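You operate a simulated robot arm through the tools that you are given. There is no shell and no other tool. Be economical: measure what you need, move in short steps, check, and stop when the job is done.

The job below is to be done with a simulated robot arm. You get a single attempt, and the scene is never put back.

TASK
Put things in order on the right side of the green press table. At the end: the clear spout pack stands where the grey steel block stood; the red castor from the right side of the green press table stands where the clear spout pack stood; the grey tape stands on top of the teal sheet; the grey steel block from the right side of the green press table stands where the grey tape stood; whatever was shut is shut again. Leave all else as you found it, and nothing knocked over.

It is judged by the outcome, as a careful person would: the job done as asked, and still so three seconds after it is handed in. It fails if anything else is knocked over, pushed out of place, dropped, spilled or broken. Flat cloth is picked up by pressing the open fingertips on it (5 to 10 N) and closing them slowly along it; thin cloth reads only 2 to 8 mm in the jaws.

THE ROBOT
A 7-joint arm with a two-finger parallel gripper, fixed in place. Base frame: the origin is at the foot of the arm, x ahead of it, y to its left, z up; the work surface is at about z = 0.74. Lengths are in m, angles in rad, forces in N, time in s.
With the tool pointing down near the work surface it reaches from about 0.3 to 0.68 m from the base axis. Its first joint turns from -1.152 to 1.152 rad. Payload 1.57 kg.
Tool frame: the origin (TCP) lies between the finger pads and is the grasp point; the fingertips stand 0.03 m ahead of it; z points along the fingers, y is the line along which they close. Largest opening 0.11 m; finger width 0.024, thickness 0.012; the body of the gripper, 0.048 by 0.112 m, starts 0.078 m behind the TCP.
Orientation is that of the tool frame in the base frame, as [roll, pitch, yaw] about the fixed x, y, z axes, in that order (R = Rz(yaw) Ry(pitch) Rx(roll)). With the fingers straight down and closing along the base's y, the tool's x points along the base's -x, its y along +y and its z along -z.

THE INTERFACE
- The arm moves only by the tool nudge_tool. Its argument "commands" is a list of rows, each a list of 3 entries, a list of its own where there are three numbers: the shift along the tool's x, y, z in units of 50 mm (1.0 is 50 mm), then the turn, a rotation vector about the tool's x, y, z in units of 4 degrees (1.0 is 4 degrees), then the finger opening in m, from 0 to 0.11. In form: [[[dx, dy, dz], [wx, wy, wz], jaw], ...]. A call has 1 to 20 rows; each row shifts and turns the commanded pose from where the row before left it, along the tool's axes as they then stand. A call with a number of a shift or a turn outside -1 to 1 is refused whole. Each row takes 0.2 s and may step no farther than 0.05 m and 0.15 rad from the row before; otherwise, or with a gripper value out of range, the whole call is refused. A pose out of reach is approached as far as the arm can. The call stops where the force on the tool passes 40 N (or 10 N more than at its start, if that is more) or the arm is blocked; 0.2 s more then pass. Each finger travels about 0.108 m/s and halts on what it meets, pressing with about 42 N; the grip force reading is that of the motor and also rises with nothing between the fingers. The clock runs only during rows and for 0.2 s after the last one: add rows that do not move to give the fingers time. The reply holds the time, the measured pose of the TCP, the force on the tool along the base axes, the opening and the grip force, in the units named above and with some noise, and new pictures: "show" is both (left out), scene, wrist or none.
- Cameras (640 x 400 px; columns grow to the right, rows downward): "scene" is fixed at [0.1495, -0.3869, 1.3918]; the picture's right is [0.87, -0.49, 0.00], its down [-0.34, -0.59, -0.73] and it looks along [0.36, 0.64, -0.68] (base axes); focal length 337 px, centre (320, 200). "wrist" rides on the gripper at [-0.036, 0, -0.08] in the tool frame; the picture's right is [0.00, -1.00, 0.00], its down [0.97, 0.00, -0.24] and it looks along [0.24, 0.00, 0.97] (tool axes); focal length 218 px, centre (320, 200). There is no depth. A picture from a camera that has moved, and an enlarged one, comes with that camera's place and axes in the base frame and with its lens.
- inspect(camera, box): a new picture of the part [left, top, right, bottom] of that camera's present view, enlarged. It takes no simulated time.
- sign_off(): hands the job in; it is judged then, once.

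Go step by step. Nothing tells you positions but the pictures and the camera data: compare them with the known pose of the tool, close in by small moves and look again before you grip or let go. The budget is 120 turns and 150 pictures, counting those below and the enlarged ones. Unless the task says otherwise, let go and move clear before handing in, and close with one line.

The tools are called after "Emit:" as name(argument=value, ...) on one line, values as JSON. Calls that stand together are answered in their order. nudge_tool: Moves the arm, as the interface text tells. Its arguments: {"type":"object","properties":{"commands":{"type":"array","items":{"type":"array"}},"show":{"type":"string","enum":["both","scene","wrist","none"]}},"required":["commands"]} The other tools are called the same way: inspect (camera, box) takes an enlarged picture of a part of a camera's view; sign_off () hands the job in.

At the start:

```text
clock: 0.0
position: [0.351, 0.21, 0.982]
tcp_rot: [3.141, -0.001, 3.141]
contact_force: [-0.4, 0.3, 0.3]
gripper_width: 0.1101
gripper_force: 0.2
```

scene: 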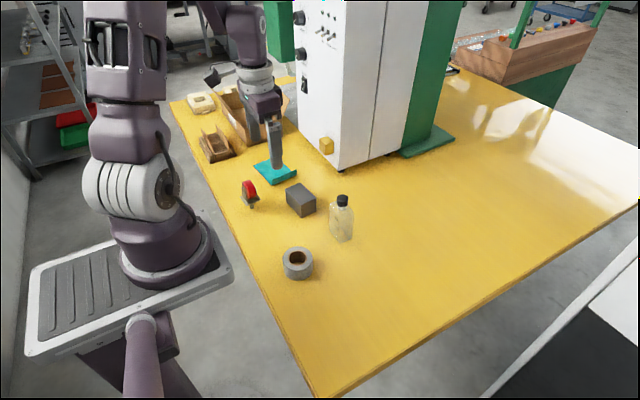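
wrist: 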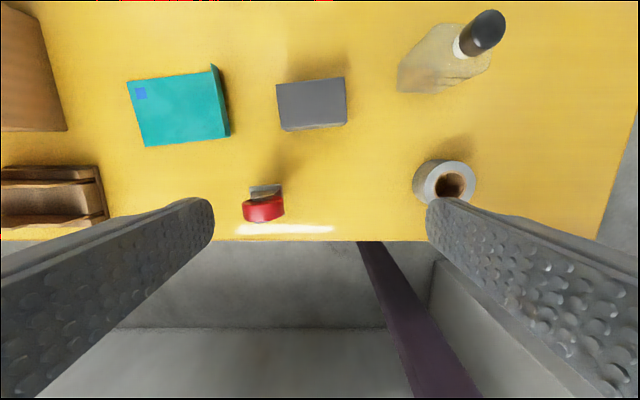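

I see the castor, block, clear pack, tape and teal sheet near the front edge of the table. I'll enlarge both views to measure them.

Emit:
inspect(camera="scene", box=[220, 140, 380, 290])

Emit:
inspect(camera="wrist", box=[100, 0, 520, 250])

Emit:
inspect(camera="scene", box=[160, 60, 340, 190])

```text
2.67 times, centred on (300, 215) of scene
camera zoom: at [0.1495, -0.3869, 1.3918], right [0.87, -0.49, 0.0], down [-0.34, -0.59, -0.73], along [0.36, 0.64, -0.68], focal length 898 px, centre (373, 160)
```

zoom: 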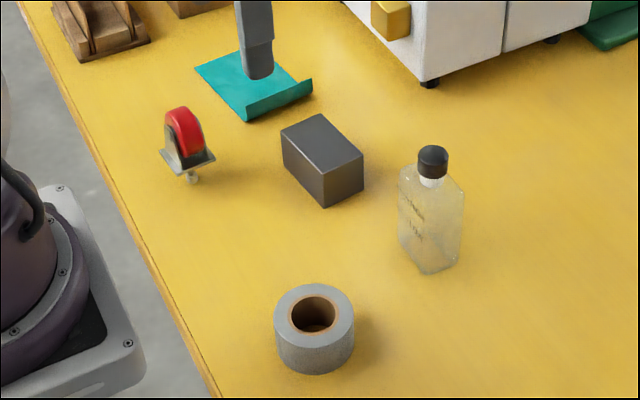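

```text
1.52 times, centred on (310, 125) of wrist
camera zoom: at [0.387, 0.2098, 1.0617], right [0.0, -1.0, 0.0], down [-0.97, 0.0, 0.24], along [-0.24, 0.0, -0.97], focal length 333 px, centre (335, 314)
```

zoom: 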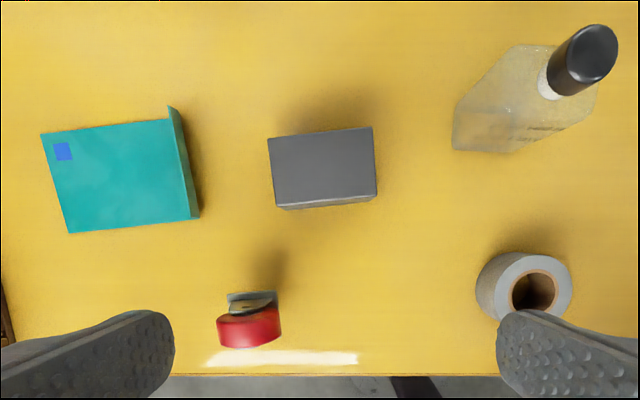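

```text
3.08 times, centred on (250, 125) of scene
camera zoom: at [0.1495, -0.3869, 1.3918], right [0.87, -0.49, 0.0], down [-0.34, -0.59, -0.73], along [0.36, 0.64, -0.68], focal length 1037 px, centre (535, 431)
```

zoom: 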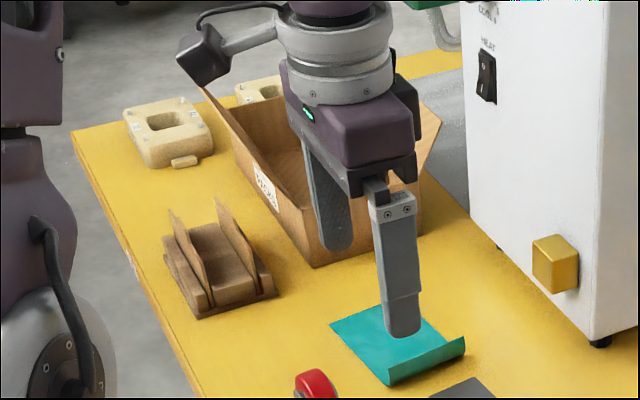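

The tape is near (0.34, 0.04), the block near (0.434, 0.219), and the sheet near (0.44, 0.40) with one edge curled up. I'll move above the tape for a closer look.

Emit:
nudge_tool(commands=[[[0, -0.855, 0.2], [0, 0, 0], 0.11], [[0, -0.855, 0.2], [0, 0, 0], 0.11], [[0, -0.855, 0.2], [0, 0, 0], 0.11], [[0, -0.855, 0.2], [0, 0, 0], 0.11], [[0, 0, 0], [0, 0, 0], 0.11]])

```text
clock: 1.2
position: [0.3561, 0.0376, 0.9444]
tcp_rot: [3.141, 0.0, -3.141]
contact_force: [0.0, 0.6, -0.1]
gripper_width: 0.1097
gripper_force: 0.0
camera wrist: at [0.3915, 0.037, 1.0246], right [0.0, -1.0, 0.0], down [-0.97, 0.0, 0.24], along [-0.24, 0.0, -0.97], focal length 218 px, centre (320, 200)
```

scene: 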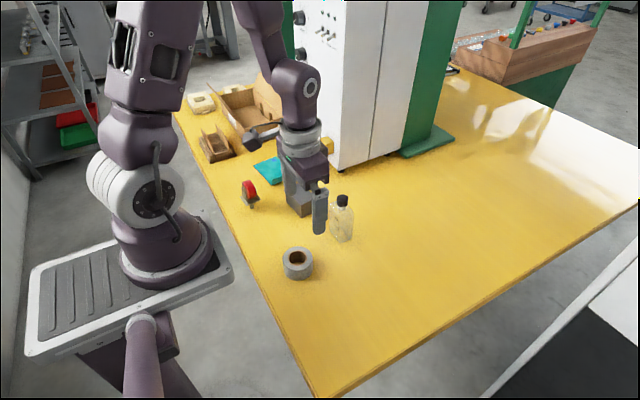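
wrist: 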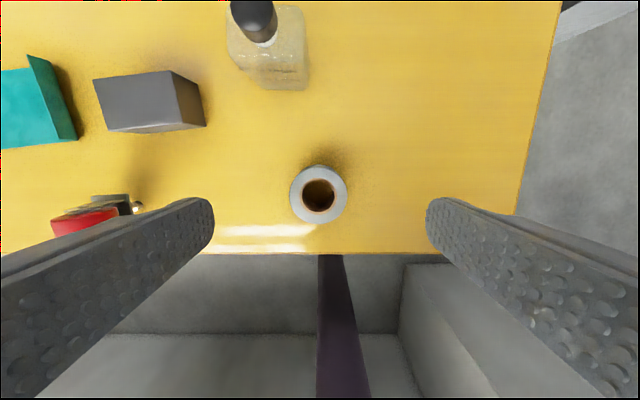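

The tape sits almost right under the tool. I'll zoom in to measure its place exactly, along with the neighbours.

Emit:
inspect(camera="wrist", box=[240, 130, 400, 230])

Emit:
inspect(camera="wrist", box=[0, 0, 352, 220])

Emit:
inspect(camera="scene", box=[230, 160, 326, 220])

```text
4.00 times, centred on (320, 180) of wrist
camera zoom: at [0.3915, 0.037, 1.0246], right [0.0, -1.0, 0.0], down [-0.97, 0.0, 0.24], along [-0.24, 0.0, -0.97], focal length 873 px, centre (320, 280)
```

zoom: 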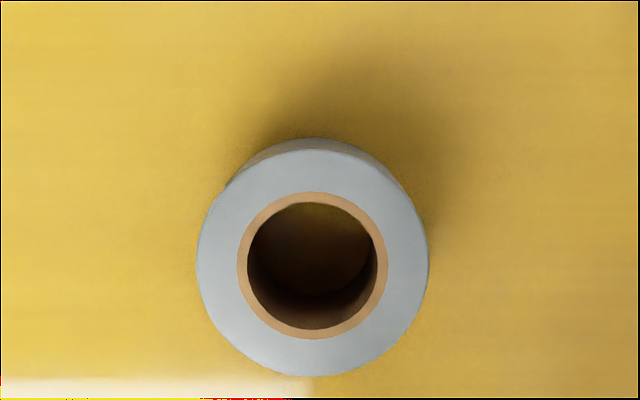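

```text
1.82 times, centred on (176, 110) of wrist
camera zoom: at [0.3915, 0.037, 1.0246], right [0.0, -1.0, 0.0], down [-0.97, 0.0, 0.24], along [-0.24, 0.0, -0.97], focal length 397 px, centre (582, 364)
```

zoom: 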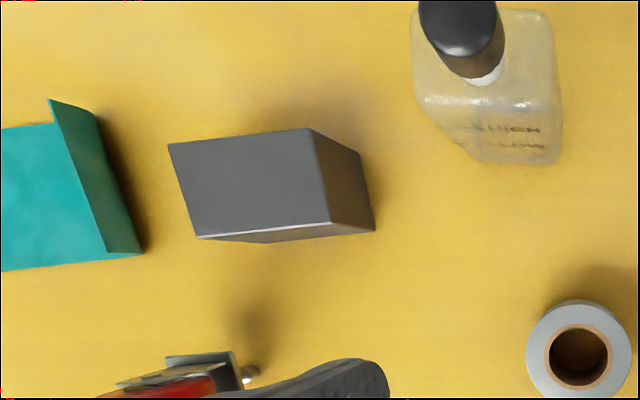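

```text
6.67 times, centred on (278, 190) of scene
camera zoom: at [0.1495, -0.3869, 1.3918], right [0.87, -0.49, 0.0], down [-0.34, -0.59, -0.73], along [0.36, 0.64, -0.68], focal length 2246 px, centre (600, 267)
```

zoom: 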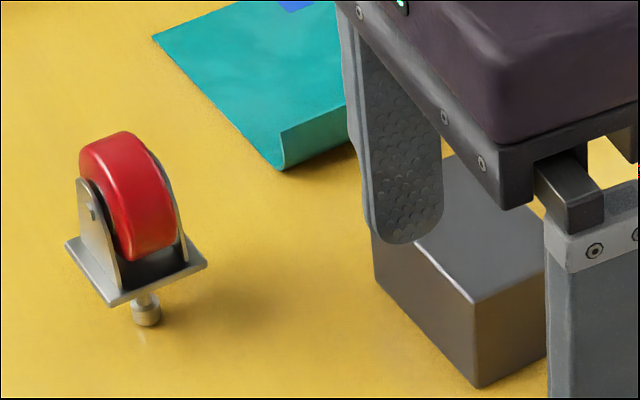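

The tape's centre is about (0.337, 0.039), with diameter 65 mm and height 45 mm. I'll go down in two stages and check in between.

Emit:
nudge_tool(commands=[[[0.19, 0.01, 0.5], [0, 0, 0], 0.1], [[0.19, 0.02, 0.5], [0, 0, 0], 0.1], [[0, 0, 0.9], [0, 0, 0], 0.1], [[0, 0, 0], [0, 0, 0], 0.1]], show="wrist")

```text
clock: 2.2
position: [0.3348, 0.043, 0.8494]
tcp_rot: [3.141, -0.002, 3.141]
contact_force: [0.2, 0.5, -0.1]
gripper_width: 0.1001
gripper_force: 0.1
camera wrist: at [0.3698, 0.0423, 0.9288], right [0.0, -1.0, 0.0], down [-0.97, 0.0, 0.24], along [-0.24, 0.0, -0.97], focal length 218 px, centre (320, 200)
```

wrist: 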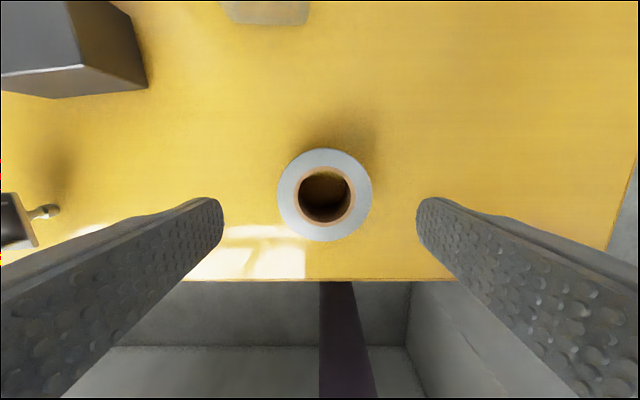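

The tape is well aligned, with only a few millimetres of error. I'll correct that, go down and close.

Emit:
nudge_tool(commands=[[[-0.07, -0.07, 0.5], [0, 0, 0], 0.1], [[0, 0, 0.84], [0, 0, 0], 0.1], [[0, 0, 0], [0, 0, 0], 0.1], [[0, 0, 0], [0, 0, 0], 0.06], [[0, 0, 0], [0, 0, 0], 0.055], [[0, 0, 0], [0, 0, 0], 0.055]])

```text
clock: 3.6
position: [0.3346, 0.0361, 0.7808]
tcp_rot: [-3.142, 0.0, 3.14]
contact_force: [0.7, 0.1, -0.3]
gripper_width: 0.0654
gripper_force: 41.8
camera wrist: at [0.3707, 0.035, 0.8602], right [0.0, -1.0, 0.0], down [-0.97, 0.0, 0.24], along [-0.24, 0.0, -0.97], focal length 218 px, centre (320, 200)
```

scene: 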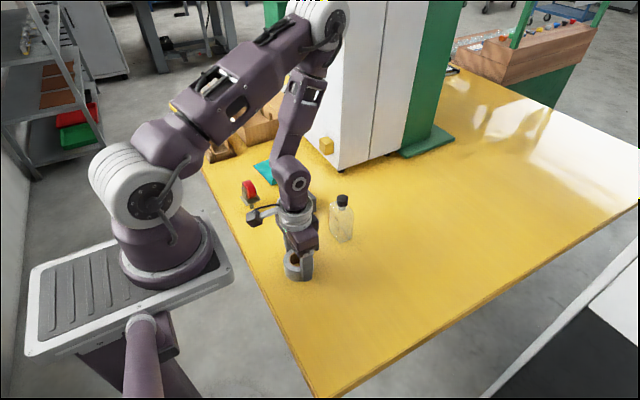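
wrist: 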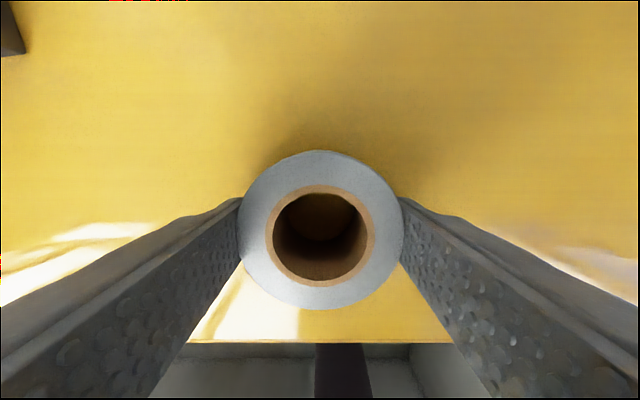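

I have the tape. Next I'll lift it and carry it over to the sheet, going past the castor at a safe height.

Emit:
nudge_tool(commands=[[[0, 0, -0.6], [0, 0, 0], 0.055], [[0, 0, -0.9], [0, 0, 0], 0.055], [[0, 0, -0.9], [0, 0, 0], 0.055], [[0, 0.9, 0], [0, 0, 0], 0.055], [[0, 0.9, 0], [0, 0, 0], 0.055], [[0, 0.9, 0], [0, 0, 0], 0.055], [[0, 0.9, 0], [0, 0, 0], 0.055], [[0, 0.9, 0], [0, 0, 0], 0.055], [[0, 0.9, 0], [0, 0, 0], 0.055], [[0, 0.9, 0], [0, 0, 0], 0.055], [[0, 0.9, 0], [0, 0, 0], 0.055], [[-0.6, 0, 0], [0, 0, 0], 0.055], [[-0.5, 0, 0], [0, 0, 0], 0.055], [[0, 0, 0], [0, 0, 0], 0.055]])

```text
clock: 6.6
position: [0.3903, 0.3964, 0.9004]
tcp_rot: [-3.142, 0.001, 3.14]
contact_force: [0.1, 0.4, -0.2]
gripper_width: 0.055
gripper_force: 0.1
camera wrist: at [0.4263, 0.396, 0.979], right [0.0, -1.0, 0.0], down [-0.97, 0.0, 0.24], along [-0.24, 0.0, -0.97], focal length 218 px, centre (320, 200)
```

scene: 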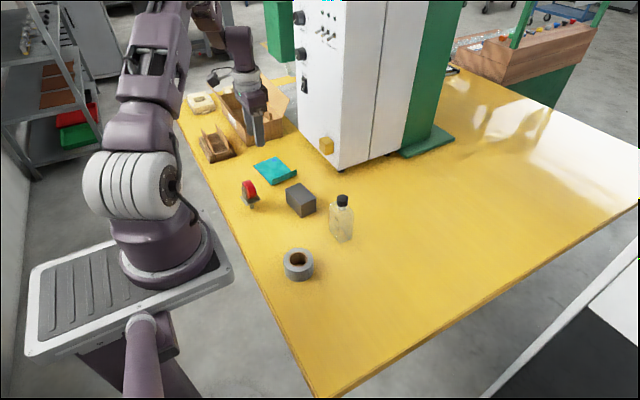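
wrist: 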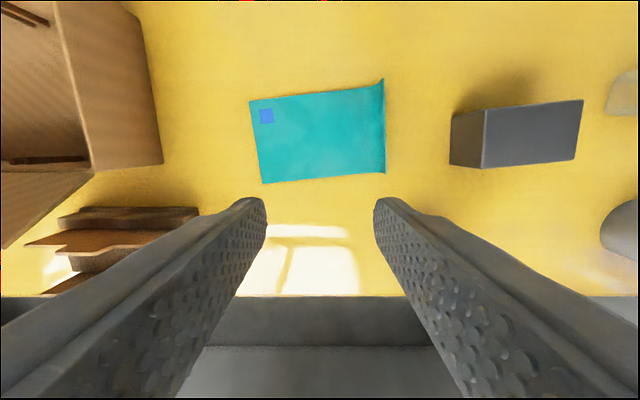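

The tape slipped out as I lifted, and it still appears to be at its original spot. I'll go back and check it before gripping harder and lifting more slowly.

Emit:
nudge_tool(commands=[[[0.5, 0, 0], [0, 0, 0], 0.1], [[0.5, 0, 0], [0, 0, 0], 0.1], [[0, -0.89, 0], [0, 0, 0], 0.1], [[0, -0.89, 0], [0, 0, 0], 0.1], [[0, -0.89, 0], [0, 0, 0], 0.1], [[0, -0.89, 0], [0, 0, 0], 0.1], [[0, -0.89, 0], [0, 0, 0], 0.1], [[0, -0.89, 0], [0, 0, 0], 0.1], [[0, -0.89, 0], [0, 0, 0], 0.1], [[0, -0.89, 0], [0, 0, 0], 0.1], [[0, 0, 0.6], [0, 0, 0], 0.1], [[0, 0, 0.2], [0, 0, 0], 0.1], [[0, 0, 0], [0, 0, 0], 0.1]])

Emit:
inspect(camera="scene", box=[220, 140, 380, 290])

```text
clock: 9.4
position: [0.3393, 0.0421, 0.86]
tcp_rot: [3.142, 0.0, 3.141]
contact_force: [0.3, 0.4, 0.1]
gripper_width: 0.1
gripper_force: 0.0
camera wrist: at [0.3762, 0.0413, 0.9388], right [0.0, -1.0, 0.0], down [-0.97, 0.0, 0.24], along [-0.24, 0.0, -0.97], focal length 218 px, centre (320, 200)
```

scene: 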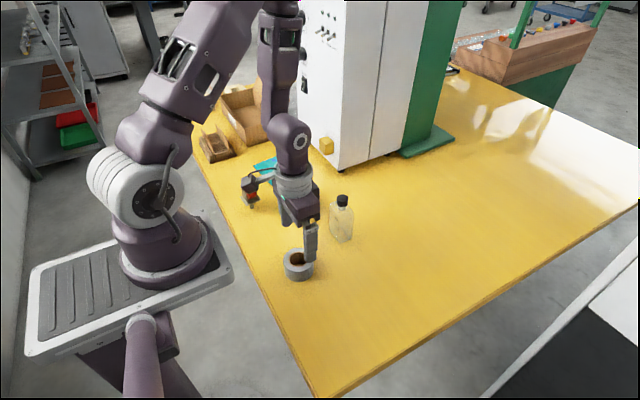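
wrist: 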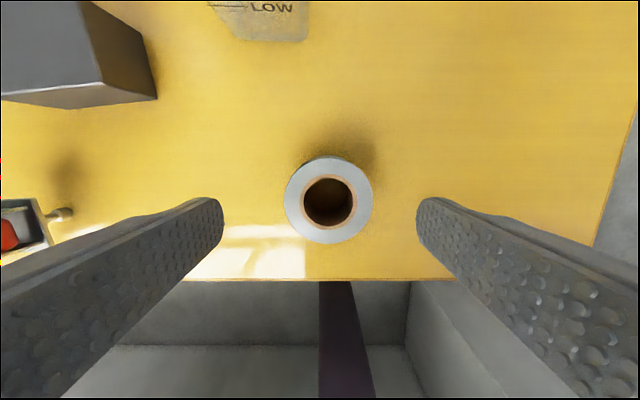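

```text
2.67 times, centred on (300, 215) of scene
camera zoom: at [0.1495, -0.3869, 1.3918], right [0.87, -0.49, 0.0], down [-0.34, -0.59, -0.73], along [0.36, 0.64, -0.68], focal length 898 px, centre (373, 160)
```

zoom: 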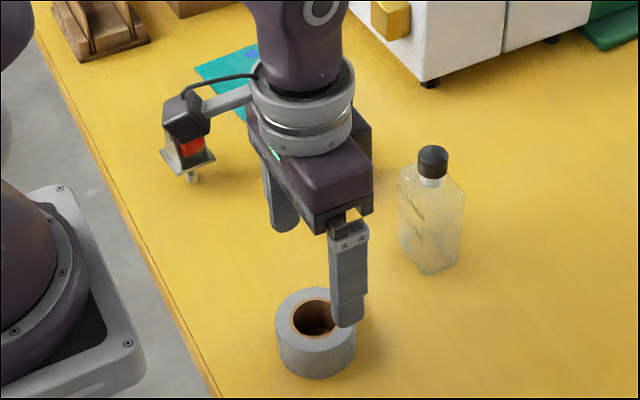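

The tape stands upright at (0.338, 0.036). I'll grip a little lower with the jaws commanded fully closed, then make a slow test lift.

Emit:
nudge_tool(commands=[[[0, -0.1, 0.5], [0, 0, 0], 0.1], [[0, 0, 0.8], [0, 0, 0], 0.1], [[0, 0, 0.4], [0, 0, 0], 0.1], [[0, 0, 0], [0, 0, 0], 0.08], [[0, 0, 0], [0, 0, 0], 0.0], [[0, 0, 0], [0, 0, 0], 0.0], [[0, 0, 0], [0, 0, 0], 0.0], [[0, 0, -0.1], [0, 0, 0], 0.0], [[0, 0, -0.1], [0, 0, 0], 0.0], [[0, 0, -0.1], [0, 0, 0], 0.0], [[0, 0, -0.1], [0, 0, 0], 0.0]])

```text
clock: 11.8
position: [0.3405, 0.0353, 0.7972]
tcp_rot: [3.141, 0.001, 3.14]
contact_force: [0.7, -0.1, -0.9]
gripper_width: 0.0659
gripper_force: 42.0
camera wrist: at [0.3762, 0.0352, 0.8757], right [0.0, -1.0, 0.0], down [-0.97, 0.0, 0.24], along [-0.24, 0.0, -0.97], focal length 218 px, centre (320, 200)
```

scene: 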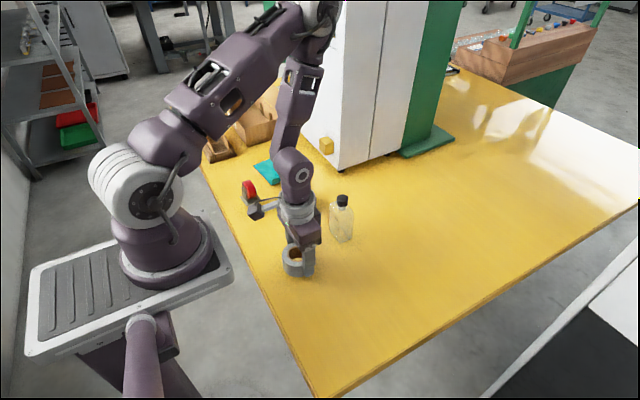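
wrist: 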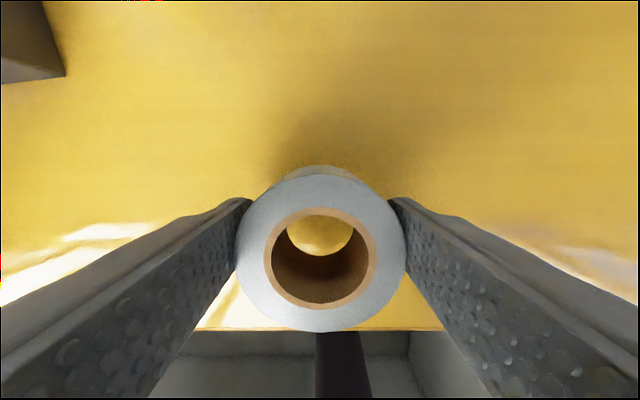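

It came up with the jaws this time. I'll keep lifting and check that it isn't slipping or tilting.

Emit:
nudge_tool(commands=[[[0, 0, -0.3], [0, 0, 0], 0.0], [[0, 0, -0.4], [0, 0, 0], 0.0], [[0, 0, -0.4], [0, 0, 0], 0.0], [[0, 0, -0.4], [0, 0, 0], 0.0], [[0, 0, -0.3], [0, 0, 0], 0.0], [[0, 0, 0], [0, 0, 0], 0.0]])

Emit:
inspect(camera="scene", box=[220, 140, 380, 290])

```text
clock: 13.2
position: [0.3418, 0.0368, 0.8857]
tcp_rot: [3.141, -0.001, 3.141]
contact_force: [0.1, -0.3, -0.9]
gripper_width: 0.0659
gripper_force: 42.4
camera wrist: at [0.3772, 0.0356, 0.9647], right [0.0, -1.0, 0.0], down [-0.97, 0.0, 0.24], along [-0.24, 0.0, -0.97], focal length 218 px, centre (320, 200)
```

scene: 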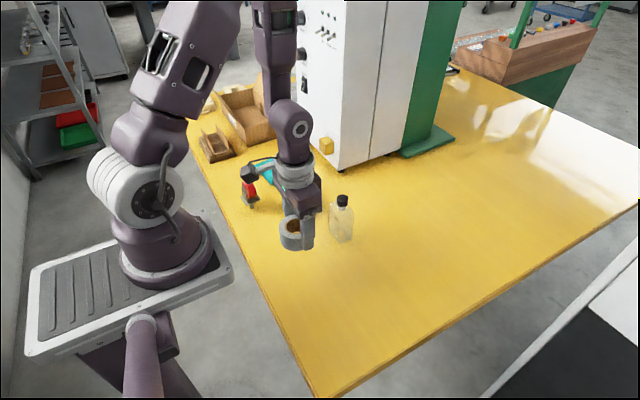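
wrist: 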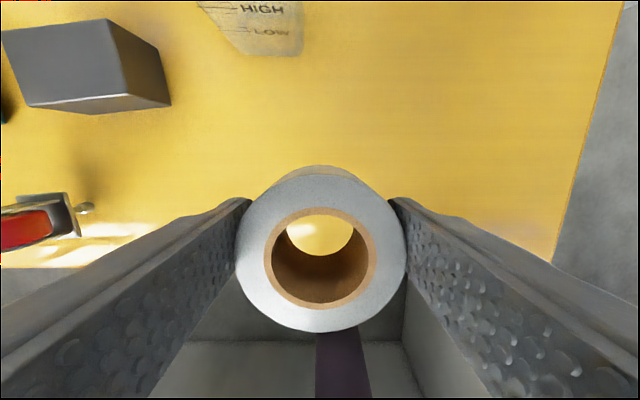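

```text
2.67 times, centred on (300, 215) of scene
camera zoom: at [0.1495, -0.3869, 1.3918], right [0.87, -0.49, 0.0], down [-0.34, -0.59, -0.73], along [0.36, 0.64, -0.68], focal length 898 px, centre (373, 160)
```

zoom: 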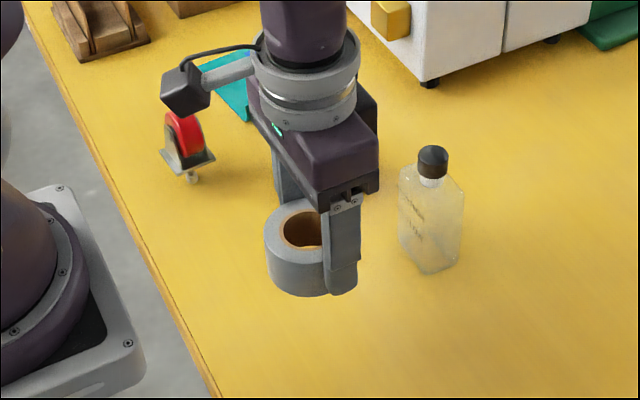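

The tape is held firmly and level. I'll carry it over the sheet.

Emit:
nudge_tool(commands=[[[0, 0.5, 0], [0, 0, 0], 0.0], [[0, 0.75, 0], [0, 0, 0], 0.0], [[0, 0.75, 0], [0, 0, 0], 0.0], [[0, 0.75, 0], [0, 0, 0], 0.0], [[0, 0.75, 0], [0, 0, 0], 0.0], [[0, 0.75, 0], [0, 0, 0], 0.0], [[0, 0.75, 0], [0, 0, 0], 0.0], [[-0.2, 0.75, 0], [0, 0, 0], 0.0], [[-0.4, 0.75, 0], [0, 0, 0], 0.0], [[-0.4, 0.5, 0], [0, 0, 0], 0.0], [[-0.4, 0.5, 0], [0, 0, 0], 0.0], [[-0.4, 0, 0], [0, 0, 0], 0.0], [[0, 0, 0], [0, 0, 0], 0.0]])

```text
clock: 16.0
position: [0.4324, 0.4097, 0.8872]
tcp_rot: [-3.141, 0.001, -3.141]
contact_force: [0.1, -0.9, -0.1]
gripper_width: 0.066
gripper_force: 42.3
camera wrist: at [0.4687, 0.4085, 0.9663], right [0.0, -1.0, 0.0], down [-0.97, 0.0, 0.24], along [-0.24, 0.0, -0.97], focal length 218 px, centre (320, 200)
```

scene: 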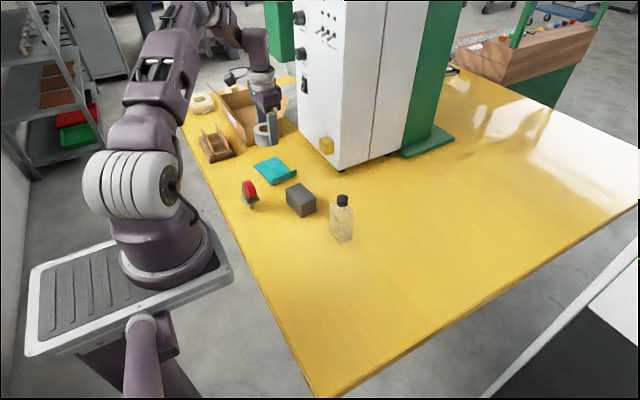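
wrist: 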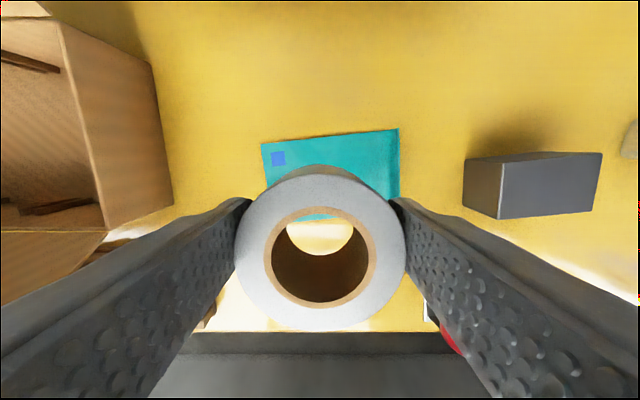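

The sheet is directly below and the tape is centred on its flat part. I'll go down to just above it.

Emit:
nudge_tool(commands=[[[0, 0.06, 0.6], [0, 0, 0], 0.0], [[0, 0, 0.6], [0, 0, 0], 0.0], [[0, 0, 0.5], [0, 0, 0], 0.0], [[0, 0, 0.25], [0, 0, 0], 0.0], [[0, 0, 0], [0, 0, 0], 0.0]])

Emit:
inspect(camera="scene", box=[220, 110, 348, 190])

```text
clock: 17.2
position: [0.4298, 0.4111, 0.7881]
tcp_rot: [-3.14, 0.001, 3.141]
contact_force: [0.6, -0.2, -1.5]
gripper_width: 0.0659
gripper_force: 41.9
camera wrist: at [0.4676, 0.4108, 0.8676], right [0.0, -1.0, 0.0], down [-0.97, 0.0, 0.24], along [-0.24, 0.0, -0.97], focal length 218 px, centre (320, 200)
```

scene: 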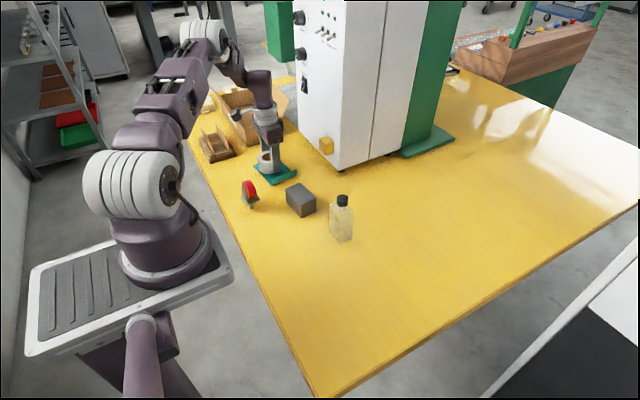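
wrist: 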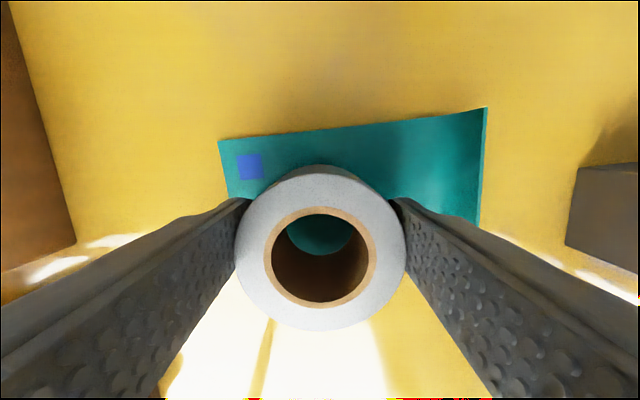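

```text
5.00 times, centred on (284, 150) of scene
camera zoom: at [0.1495, -0.3869, 1.3918], right [0.87, -0.49, 0.0], down [-0.34, -0.59, -0.73], along [0.36, 0.64, -0.68], focal length 1685 px, centre (500, 450)
```

zoom: 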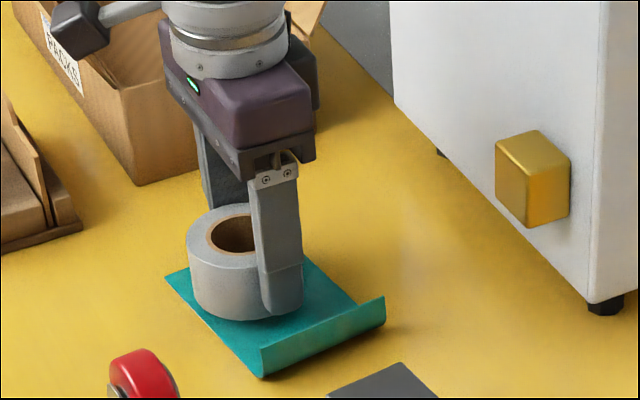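

The tape is just above the sheet but slightly towards its near edge. I'll shift it 6 mm in +x and lower it gently to contact.

Emit:
nudge_tool(commands=[[[-0.14, 0, 0], [0, 0, 0], 0.0], [[0, 0, 0.08], [0, 0, 0], 0.0], [[0, 0, 0.06], [0, 0, 0], 0.0], [[0, 0, 0.04], [0, 0, 0], 0.0], [[0, 0, 0], [0, 0, 0], 0.0]], show="none")

Emit:
inspect(camera="scene", box=[220, 110, 348, 190])

```text
clock: 18.4
position: [0.4385, 0.4139, 0.7795]
tcp_rot: [3.141, -0.001, -3.141]
contact_force: [-2.6, -2.9, 11.2]
gripper_width: 0.0659
gripper_force: 42.5
```

```text
5.00 times, centred on (284, 150) of scene
camera zoom: at [0.1493, -0.3871, 1.3918], right [0.87, -0.49, 0.0], down [-0.34, -0.59, -0.73], along [0.36, 0.64, -0.68], focal length 1685 px, centre (500, 450)
```

zoom: 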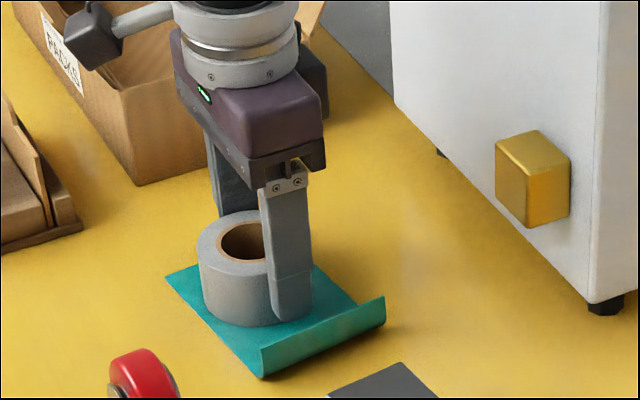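

Contact force is 11 N, so the tape is down on the sheet. I'll open just enough to clear it and lift.

Emit:
nudge_tool(commands=[[[0, 0, 0], [0, 0, 0], 0.07], [[0, 0, 0], [0, 0, 0], 0.08], [[0, 0, 0], [0, 0, 0], 0.084], [[0, 0, -0.3], [0, 0, 0], 0.084], [[0, 0, -0.6], [0, 0, 0], 0.084], [[0, 0, -0.9], [0, 0, 0], 0.084], [[0, 0, -0.9], [0, 0, 0], 0.084]], show="wrist")

Emit:
inspect(camera="scene", box=[220, 110, 348, 190])

```text
clock: 20.0
position: [0.4416, 0.4128, 0.9146]
tcp_rot: [3.141, -0.003, 3.14]
contact_force: [0.4, -0.8, 0.7]
gripper_width: 0.0839
gripper_force: 0.0
camera wrist: at [0.4781, 0.4125, 0.9935], right [0.0, -1.0, 0.0], down [-0.97, 0.0, 0.24], along [-0.24, 0.0, -0.97], focal length 218 px, centre (320, 200)
```

wrist: 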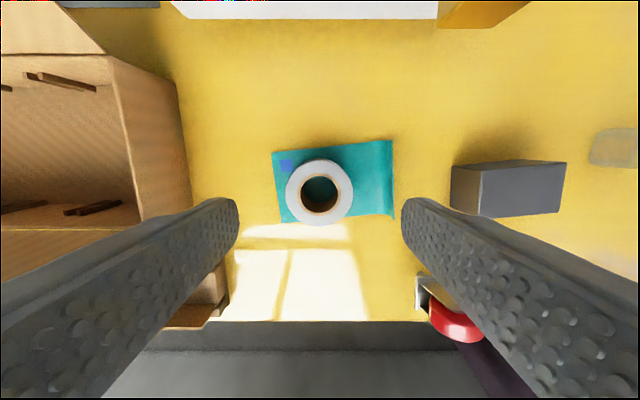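

```text
5.00 times, centred on (284, 150) of scene
camera zoom: at [0.1495, -0.3869, 1.3918], right [0.87, -0.49, 0.0], down [-0.34, -0.59, -0.73], along [0.36, 0.64, -0.68], focal length 1685 px, centre (500, 450)
```

zoom: 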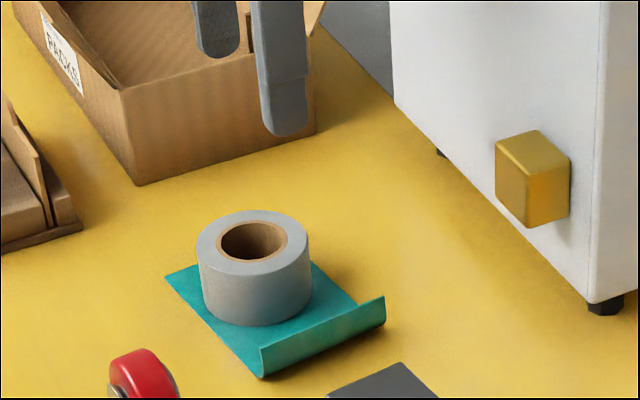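

The tape stands cleanly on the sheet. Now I'll move above the block to measure it.

Emit:
nudge_tool(commands=[[[0.04, -0.78, 0], [0, 0, 0], 0.1], [[0.04, -0.78, 0], [0, 0, 0], 0.11], [[0.04, -0.78, 0], [0, 0, 0], 0.11], [[0.04, -0.78, 0], [0, 0, 0], 0.11], [[0, -0.78, 0], [0, 0, 0], 0.11], [[0, 0, 0], [0, 0, 0], 0.11]], show="none")

Emit:
inspect(camera="wrist", box=[160, 30, 480, 230])

```text
clock: 21.4
position: [0.4329, 0.2189, 0.9136]
tcp_rot: [-3.14, 0.0, -3.142]
contact_force: [-0.3, 0.0, 0.4]
gripper_width: 0.1099
gripper_force: 0.1
```

```text
2.00 times, centred on (320, 130) of wrist
camera zoom: at [0.4676, 0.2185, 0.9924], right [0.0, -1.0, 0.0], down [-0.97, 0.0, 0.24], along [-0.24, 0.0, -0.97], focal length 436 px, centre (320, 340)
```

zoom: 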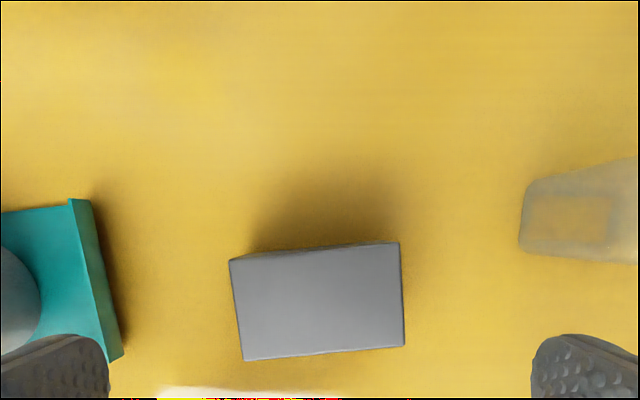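

The block is centred at (0.436, 0.219) and yawed about 5.5°. I'll align the tool and lower it, stopping just above to check.

Emit:
nudge_tool(commands=[[[-0.08, 0, 0], [0, 0, -0.7], 0.11], [[0, 0, 0.8], [0, 0, -0.68], 0.11], [[0, 0, 0.7], [0, 0, 0], 0.11], [[0, 0, 0], [0, 0, 0], 0.11]], show="wrist")

```text
clock: 22.4
position: [0.4348, 0.2167, 0.8373]
tcp_rot: [-3.142, -0.001, -3.046]
contact_force: [0.0, 0.2, -0.1]
gripper_width: 0.1096
gripper_force: 0.1
camera wrist: at [0.4704, 0.2198, 0.9163], right [0.1, -1.0, 0.0], down [-0.97, -0.09, 0.24], along [-0.24, -0.02, -0.97], focal length 218 px, centre (320, 200)
```

wrist: 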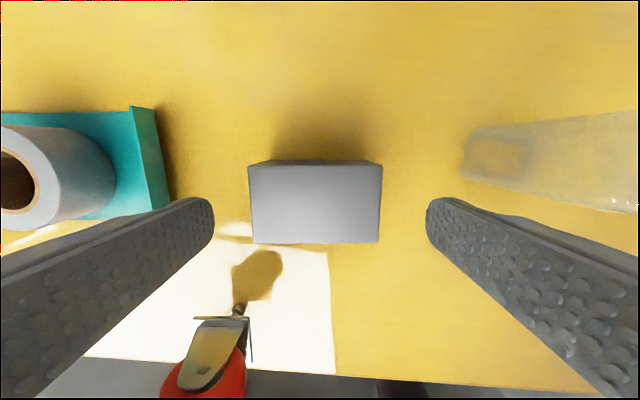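

The tool is aligned. I'll go down and grip the block.

Emit:
nudge_tool(commands=[[[0, 0.04, 0.6], [0, 0, 0], 0.11], [[0, 0, 0.62], [0, 0, 0], 0.11], [[0, 0, 0], [0, 0, 0], 0.11], [[0, 0, 0], [0, 0, 0], 0.085], [[0, 0, 0], [0, 0, 0], 0.0], [[0, 0, 0], [0, 0, 0], 0.0], [[0, 0, 0], [0, 0, 0], 0.0], [[0, 0, -0.1], [0, 0, 0], 0.0], [[0, 0, -0.1], [0, 0, 0], 0.0], [[0, 0, -0.1], [0, 0, 0], 0.0], [[0, 0, -0.1], [0, 0, 0], 0.0]])

```text
clock: 24.8
position: [0.4336, 0.2208, 0.798]
tcp_rot: [3.141, 0.0, -3.044]
contact_force: [-0.1, 0.3, -14.2]
gripper_width: 0.0802
gripper_force: 42.2
camera wrist: at [0.4691, 0.2237, 0.8764], right [0.1, -1.0, 0.0], down [-0.97, -0.09, 0.24], along [-0.24, -0.02, -0.97], focal length 218 px, centre (320, 200)
```

scene: 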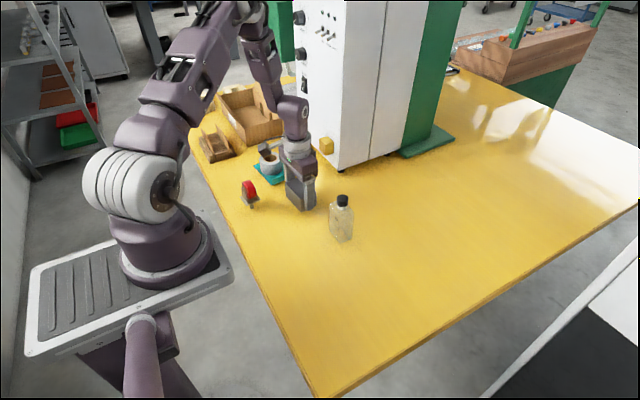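
wrist: 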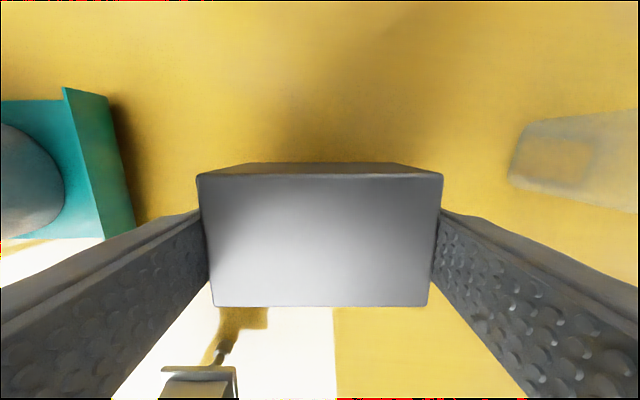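

The block is held, reading 14 N of weight. I'll lift it and carry it diagonally to the tape's old spot at (0.337, 0.039).

Emit:
nudge_tool(commands=[[[0, 0, -0.3], [0, 0, 0], 0.0], [[0, 0, -0.4], [0, 0, 0], 0.0], [[0, 0, -0.3], [0, 0, 0], 0.0], [[0.2, -0.3, 0], [0, 0, 0], 0.0], [[0.38, -0.57, 0], [0, 0, 0], 0.0], [[0.38, -0.57, 0], [0, 0, 0], 0.0], [[0.38, -0.57, 0], [0, 0, 0], 0.0], [[0.38, -0.57, 0], [0, 0, 0], 0.0], [[0.38, -0.57, 0], [0, 0, 0], 0.0], [[0.176, -0.28, 0], [0, 0, 0], 0.0], [[0, 0, 0], [0, 0, 0], 0.0], [[0, 0, 0], [0, 0, 0], 0.0]])

```text
clock: 27.4
position: [0.3359, 0.0392, 0.8467]
tcp_rot: [3.14, 0.0, -3.045]
contact_force: [0.2, 0.4, -13.9]
gripper_width: 0.0798
gripper_force: 41.7
camera wrist: at [0.3716, 0.0424, 0.9257], right [0.1, -1.0, 0.0], down [-0.97, -0.09, 0.24], along [-0.24, -0.02, -0.97], focal length 218 px, centre (320, 200)
```

scene: 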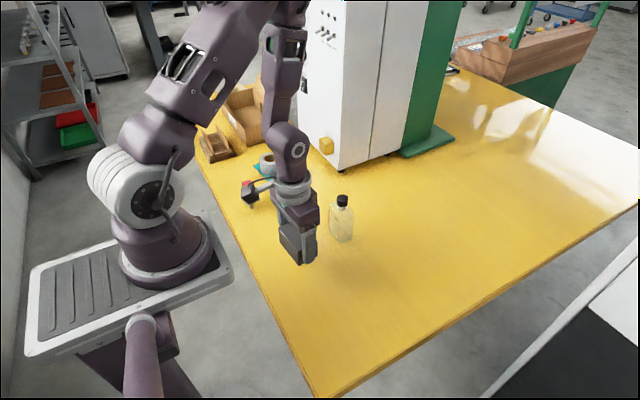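
wrist: 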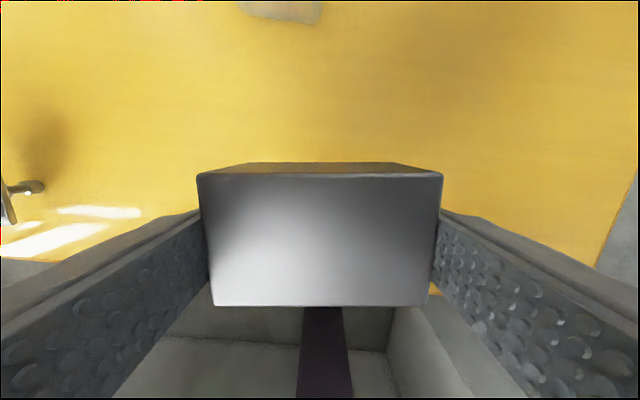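

The block is over the target. I'll lower it gently until it touches.

Emit:
nudge_tool(commands=[[[0, 0, 0.4], [0, 0, 0], 0.0], [[0, 0, 0.5], [0, 0, 0], 0.0], [[0, 0, 0.3], [0, 0, 0], 0.0], [[0, 0, 0.1], [0, 0, 0], 0.0], [[0, 0, 0.06], [0, 0, 0], 0.0], [[0, 0, 0], [0, 0, 0], 0.0]], show="scene")

```text
clock: 28.8
position: [0.3366, 0.0415, 0.779]
tcp_rot: [3.14, -0.002, -3.046]
contact_force: [-0.6, 0.3, -13.9]
gripper_width: 0.0798
gripper_force: 42.2
```

scene: 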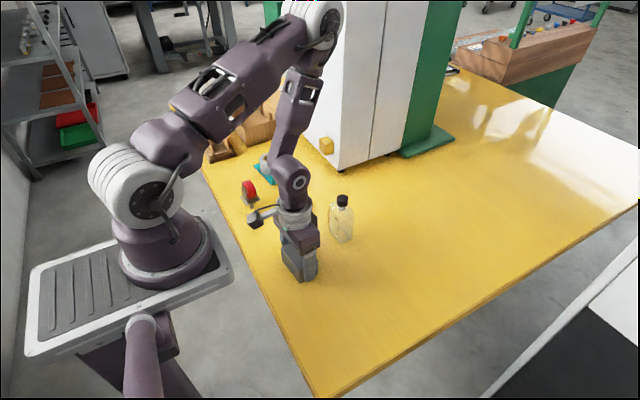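

Emit:
nudge_tool(commands=[[[0, 0, 0.04], [0, 0, 0], 0.0], [[0, 0, 0.03], [0, 0, 0], 0.0], [[0, 0, 0], [0, 0, 0], 0.0]], show="none")

```text
clock: 29.6
position: [0.3353, 0.0407, 0.7755]
tcp_rot: [3.14, 0.0, -3.045]
contact_force: [-2.1, 3.6, 34.6]
gripper_width: 0.08
gripper_force: 41.2
```

The block is on the table and pressed down a bit firmly. I'll ease up slightly, release and rise.

Emit:
nudge_tool(commands=[[[0, 0, -0.03], [0, 0, 0], 0.0], [[0, 0, 0], [0, 0, 0], 0.09], [[0, 0, 0], [0, 0, 0], 0.1], [[0, 0, 0], [0, 0, 0], 0.104], [[0, 0, -0.4], [0, 0, 0], 0.104], [[0, 0, -0.9], [0, 0, 0], 0.104], [[0, 0, -0.9], [0, 0, 0], 0.104], [[0, 0, -0.9], [0, 0, 0], 0.104], [[0, 0, 0], [0, 0, 0], 0.104]])

```text
clock: 31.6
position: [0.3323, 0.0382, 0.9307]
tcp_rot: [-3.14, 0.0, -3.045]
contact_force: [-1.0, 0.4, -0.6]
gripper_width: 0.1041
gripper_force: 0.0
camera wrist: at [0.368, 0.042, 1.0104], right [0.1, -1.0, 0.0], down [-0.97, -0.09, 0.24], along [-0.24, -0.02, -0.97], focal length 218 px, centre (320, 200)
```

scene: 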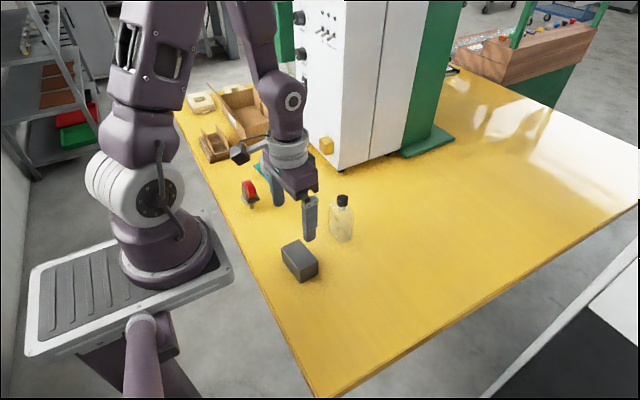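
wrist: 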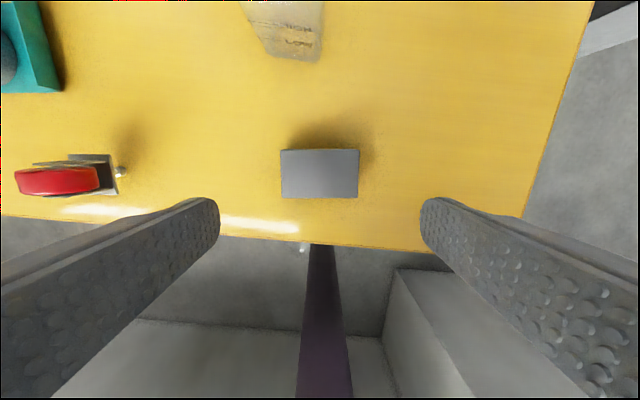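

The block is at the tape's old spot, measured (0.341, 0.040). Next I'll move above the clear pack to measure it.

Emit:
nudge_tool(commands=[[[0, 0, -0.5], [0, 0, 0.69], 0.11], [[0, 0, -0.3], [0, 0, 0.69], 0.11], [[-0.6, 0.25, 0], [0, 0, 0], 0.11], [[-0.7, 0.25, 0], [0, 0, 0], 0.11], [[-0.7, 0.25, 0], [0, 0, 0], 0.11], [[-0.6, 0.25, 0], [0, 0, 0], 0.11], [[0, 0, 0], [0, 0, 0], 0.11]])

Emit:
inspect(camera="wrist", box=[200, 80, 440, 230])

Emit:
inspect(camera="scene", box=[300, 180, 380, 250])

```text
clock: 33.2
position: [0.4695, 0.0878, 0.9729]
tcp_rot: [3.141, 0.001, -3.141]
contact_force: [0.5, 0.4, 0.0]
gripper_width: 0.11
gripper_force: 0.1
camera wrist: at [0.5056, 0.0887, 1.0519], right [0.0, -1.0, 0.0], down [-0.97, 0.0, 0.24], along [-0.24, 0.0, -0.97], focal length 218 px, centre (320, 200)
```

scene: 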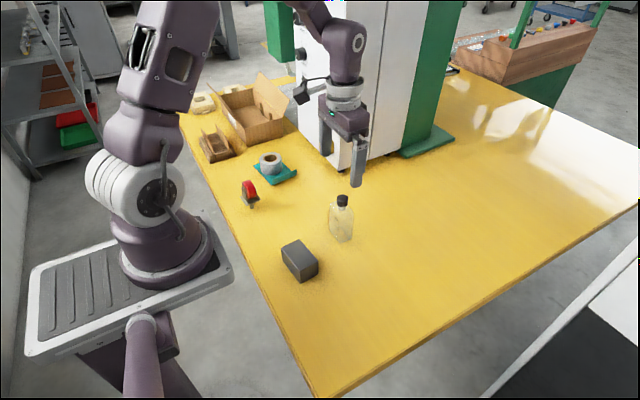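
wrist: 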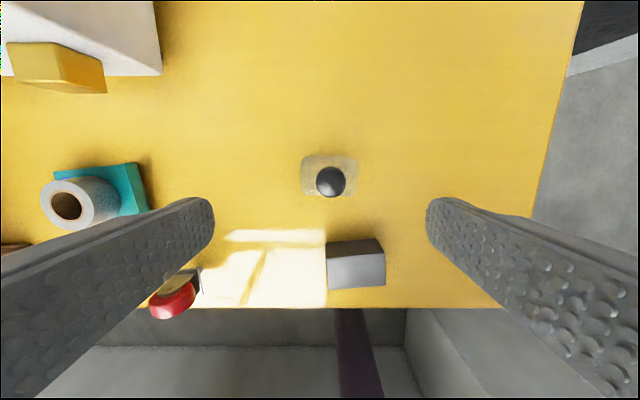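

```text
2.67 times, centred on (320, 155) of wrist
camera zoom: at [0.5056, 0.0887, 1.0519], right [0.0, -1.0, 0.0], down [-0.97, 0.0, 0.24], along [-0.24, 0.0, -0.97], focal length 582 px, centre (320, 320)
```

zoom: 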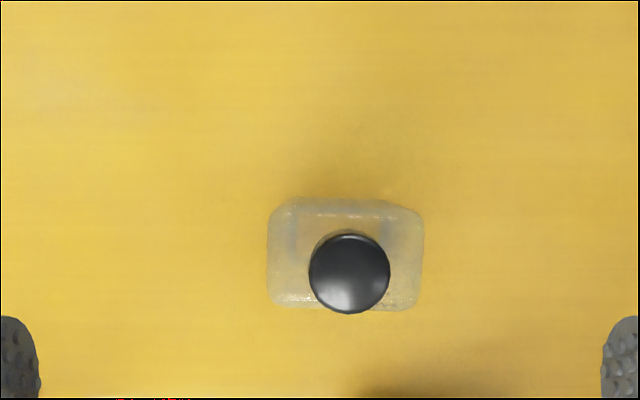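

```text
5.71 times, centred on (340, 215) of scene
camera zoom: at [0.1495, -0.3869, 1.3918], right [0.87, -0.49, 0.0], down [-0.34, -0.59, -0.73], along [0.36, 0.64, -0.68], focal length 1925 px, centre (206, 114)
```

zoom: 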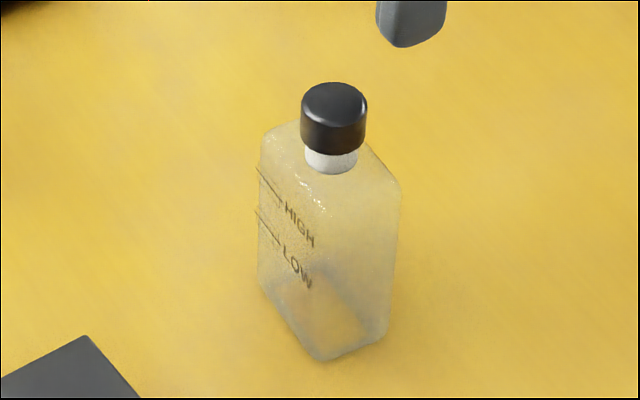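

The pack's body is centred near (0.477, 0.080), about 60 mm wide along y, with the cap top near z 0.87. I'll align and come partway down to check.

Emit:
nudge_tool(commands=[[[-0.15, -0.17, 0], [0, 0, 0], 0.11], [[0, 0, 0.8], [0, 0, 0], 0.11], [[0, 0, 0.6], [0, 0, 0], 0.11], [[0, 0, 0], [0, 0, 0], 0.11]])

Emit:
inspect(camera="scene", box=[290, 150, 390, 250])

```text
clock: 34.2
position: [0.4754, 0.0799, 0.901]
tcp_rot: [3.14, 0.0, -3.14]
contact_force: [0.6, 0.3, -1.0]
gripper_width: 0.1098
gripper_force: 0.0
camera wrist: at [0.5118, 0.0796, 0.981], right [0.0, -1.0, 0.0], down [-0.97, 0.0, 0.24], along [-0.24, 0.0, -0.97], focal length 218 px, centre (320, 200)
```

scene: 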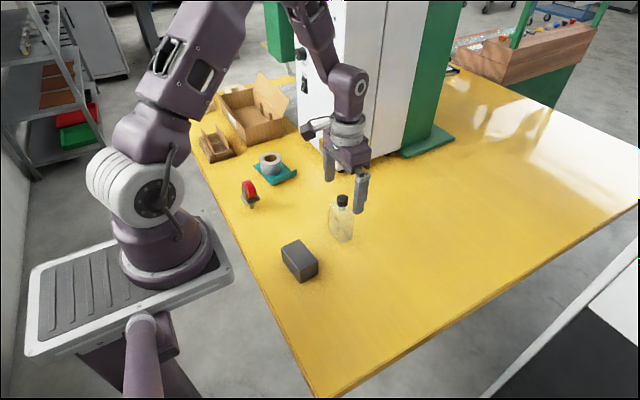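
wrist: 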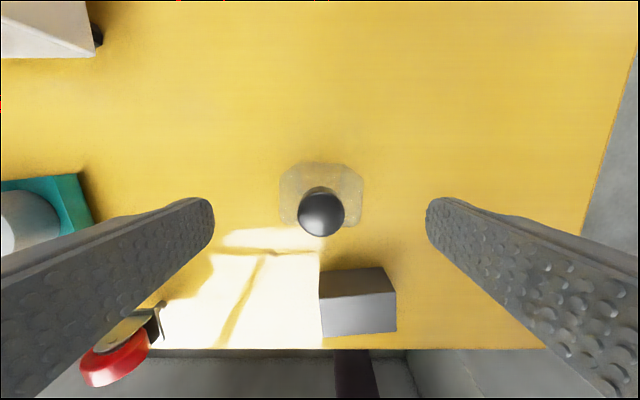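

```text
4.00 times, centred on (340, 200) of scene
camera zoom: at [0.1495, -0.3869, 1.3918], right [0.87, -0.49, 0.0], down [-0.34, -0.59, -0.73], along [0.36, 0.64, -0.68], focal length 1348 px, centre (240, 200)
```

zoom: 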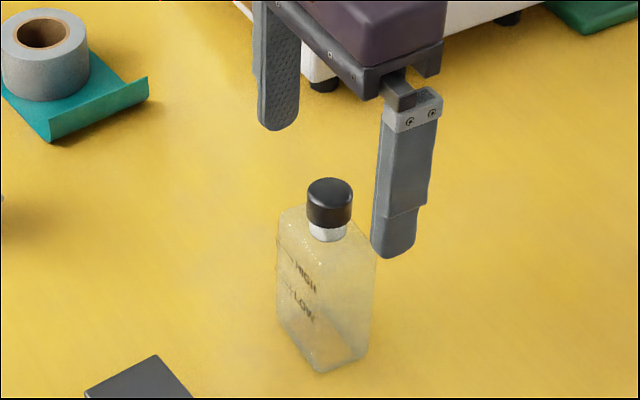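

The tool is centred. I'll go down around the pack, close gently on it and check the width before lifting.

Emit:
nudge_tool(commands=[[[0, 0, 0.5], [0, 0, 0], 0.11], [[0, 0, 0.7], [0, 0, 0], 0.11], [[0, 0, 0.8], [0, 0, 0], 0.11], [[0, 0, 0], [0, 0, 0], 0.1], [[0, 0, 0], [0, 0, 0], 0.08], [[0, 0, 0], [0, 0, 0], 0.065], [[0, 0, 0], [0, 0, 0], 0.055], [[0, 0, 0], [0, 0, 0], 0.05], [[0, 0, 0], [0, 0, 0], 0.045]])

Emit:
inspect(camera="scene", box=[290, 150, 390, 250])

```text
clock: 36.2
position: [0.4792, 0.0787, 0.8017]
tcp_rot: [-3.141, 0.0, -3.141]
contact_force: [-0.5, -0.3, 0.4]
gripper_width: 0.0599
gripper_force: 42.3
camera wrist: at [0.5141, 0.0783, 0.8807], right [0.0, -1.0, 0.0], down [-0.97, 0.0, 0.24], along [-0.24, 0.0, -0.97], focal length 218 px, centre (320, 200)
```

scene: 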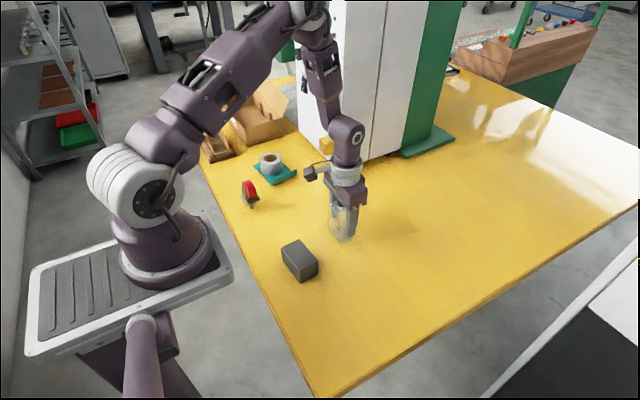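
wrist: 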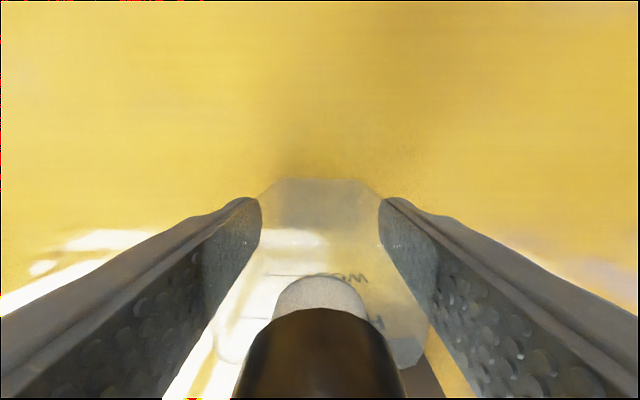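

```text
4.00 times, centred on (340, 200) of scene
camera zoom: at [0.1495, -0.3869, 1.3918], right [0.87, -0.49, 0.0], down [-0.34, -0.59, -0.73], along [0.36, 0.64, -0.68], focal length 1348 px, centre (240, 200)
```

zoom: 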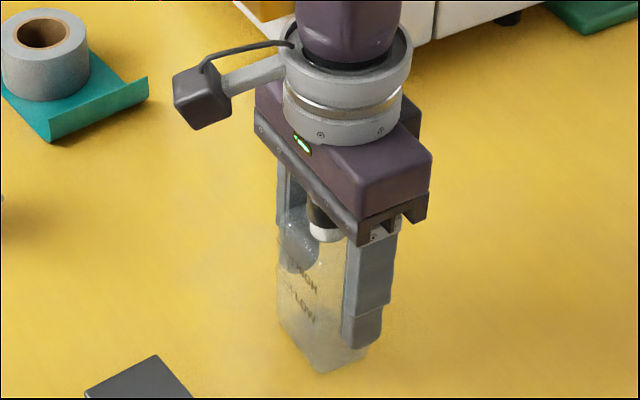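

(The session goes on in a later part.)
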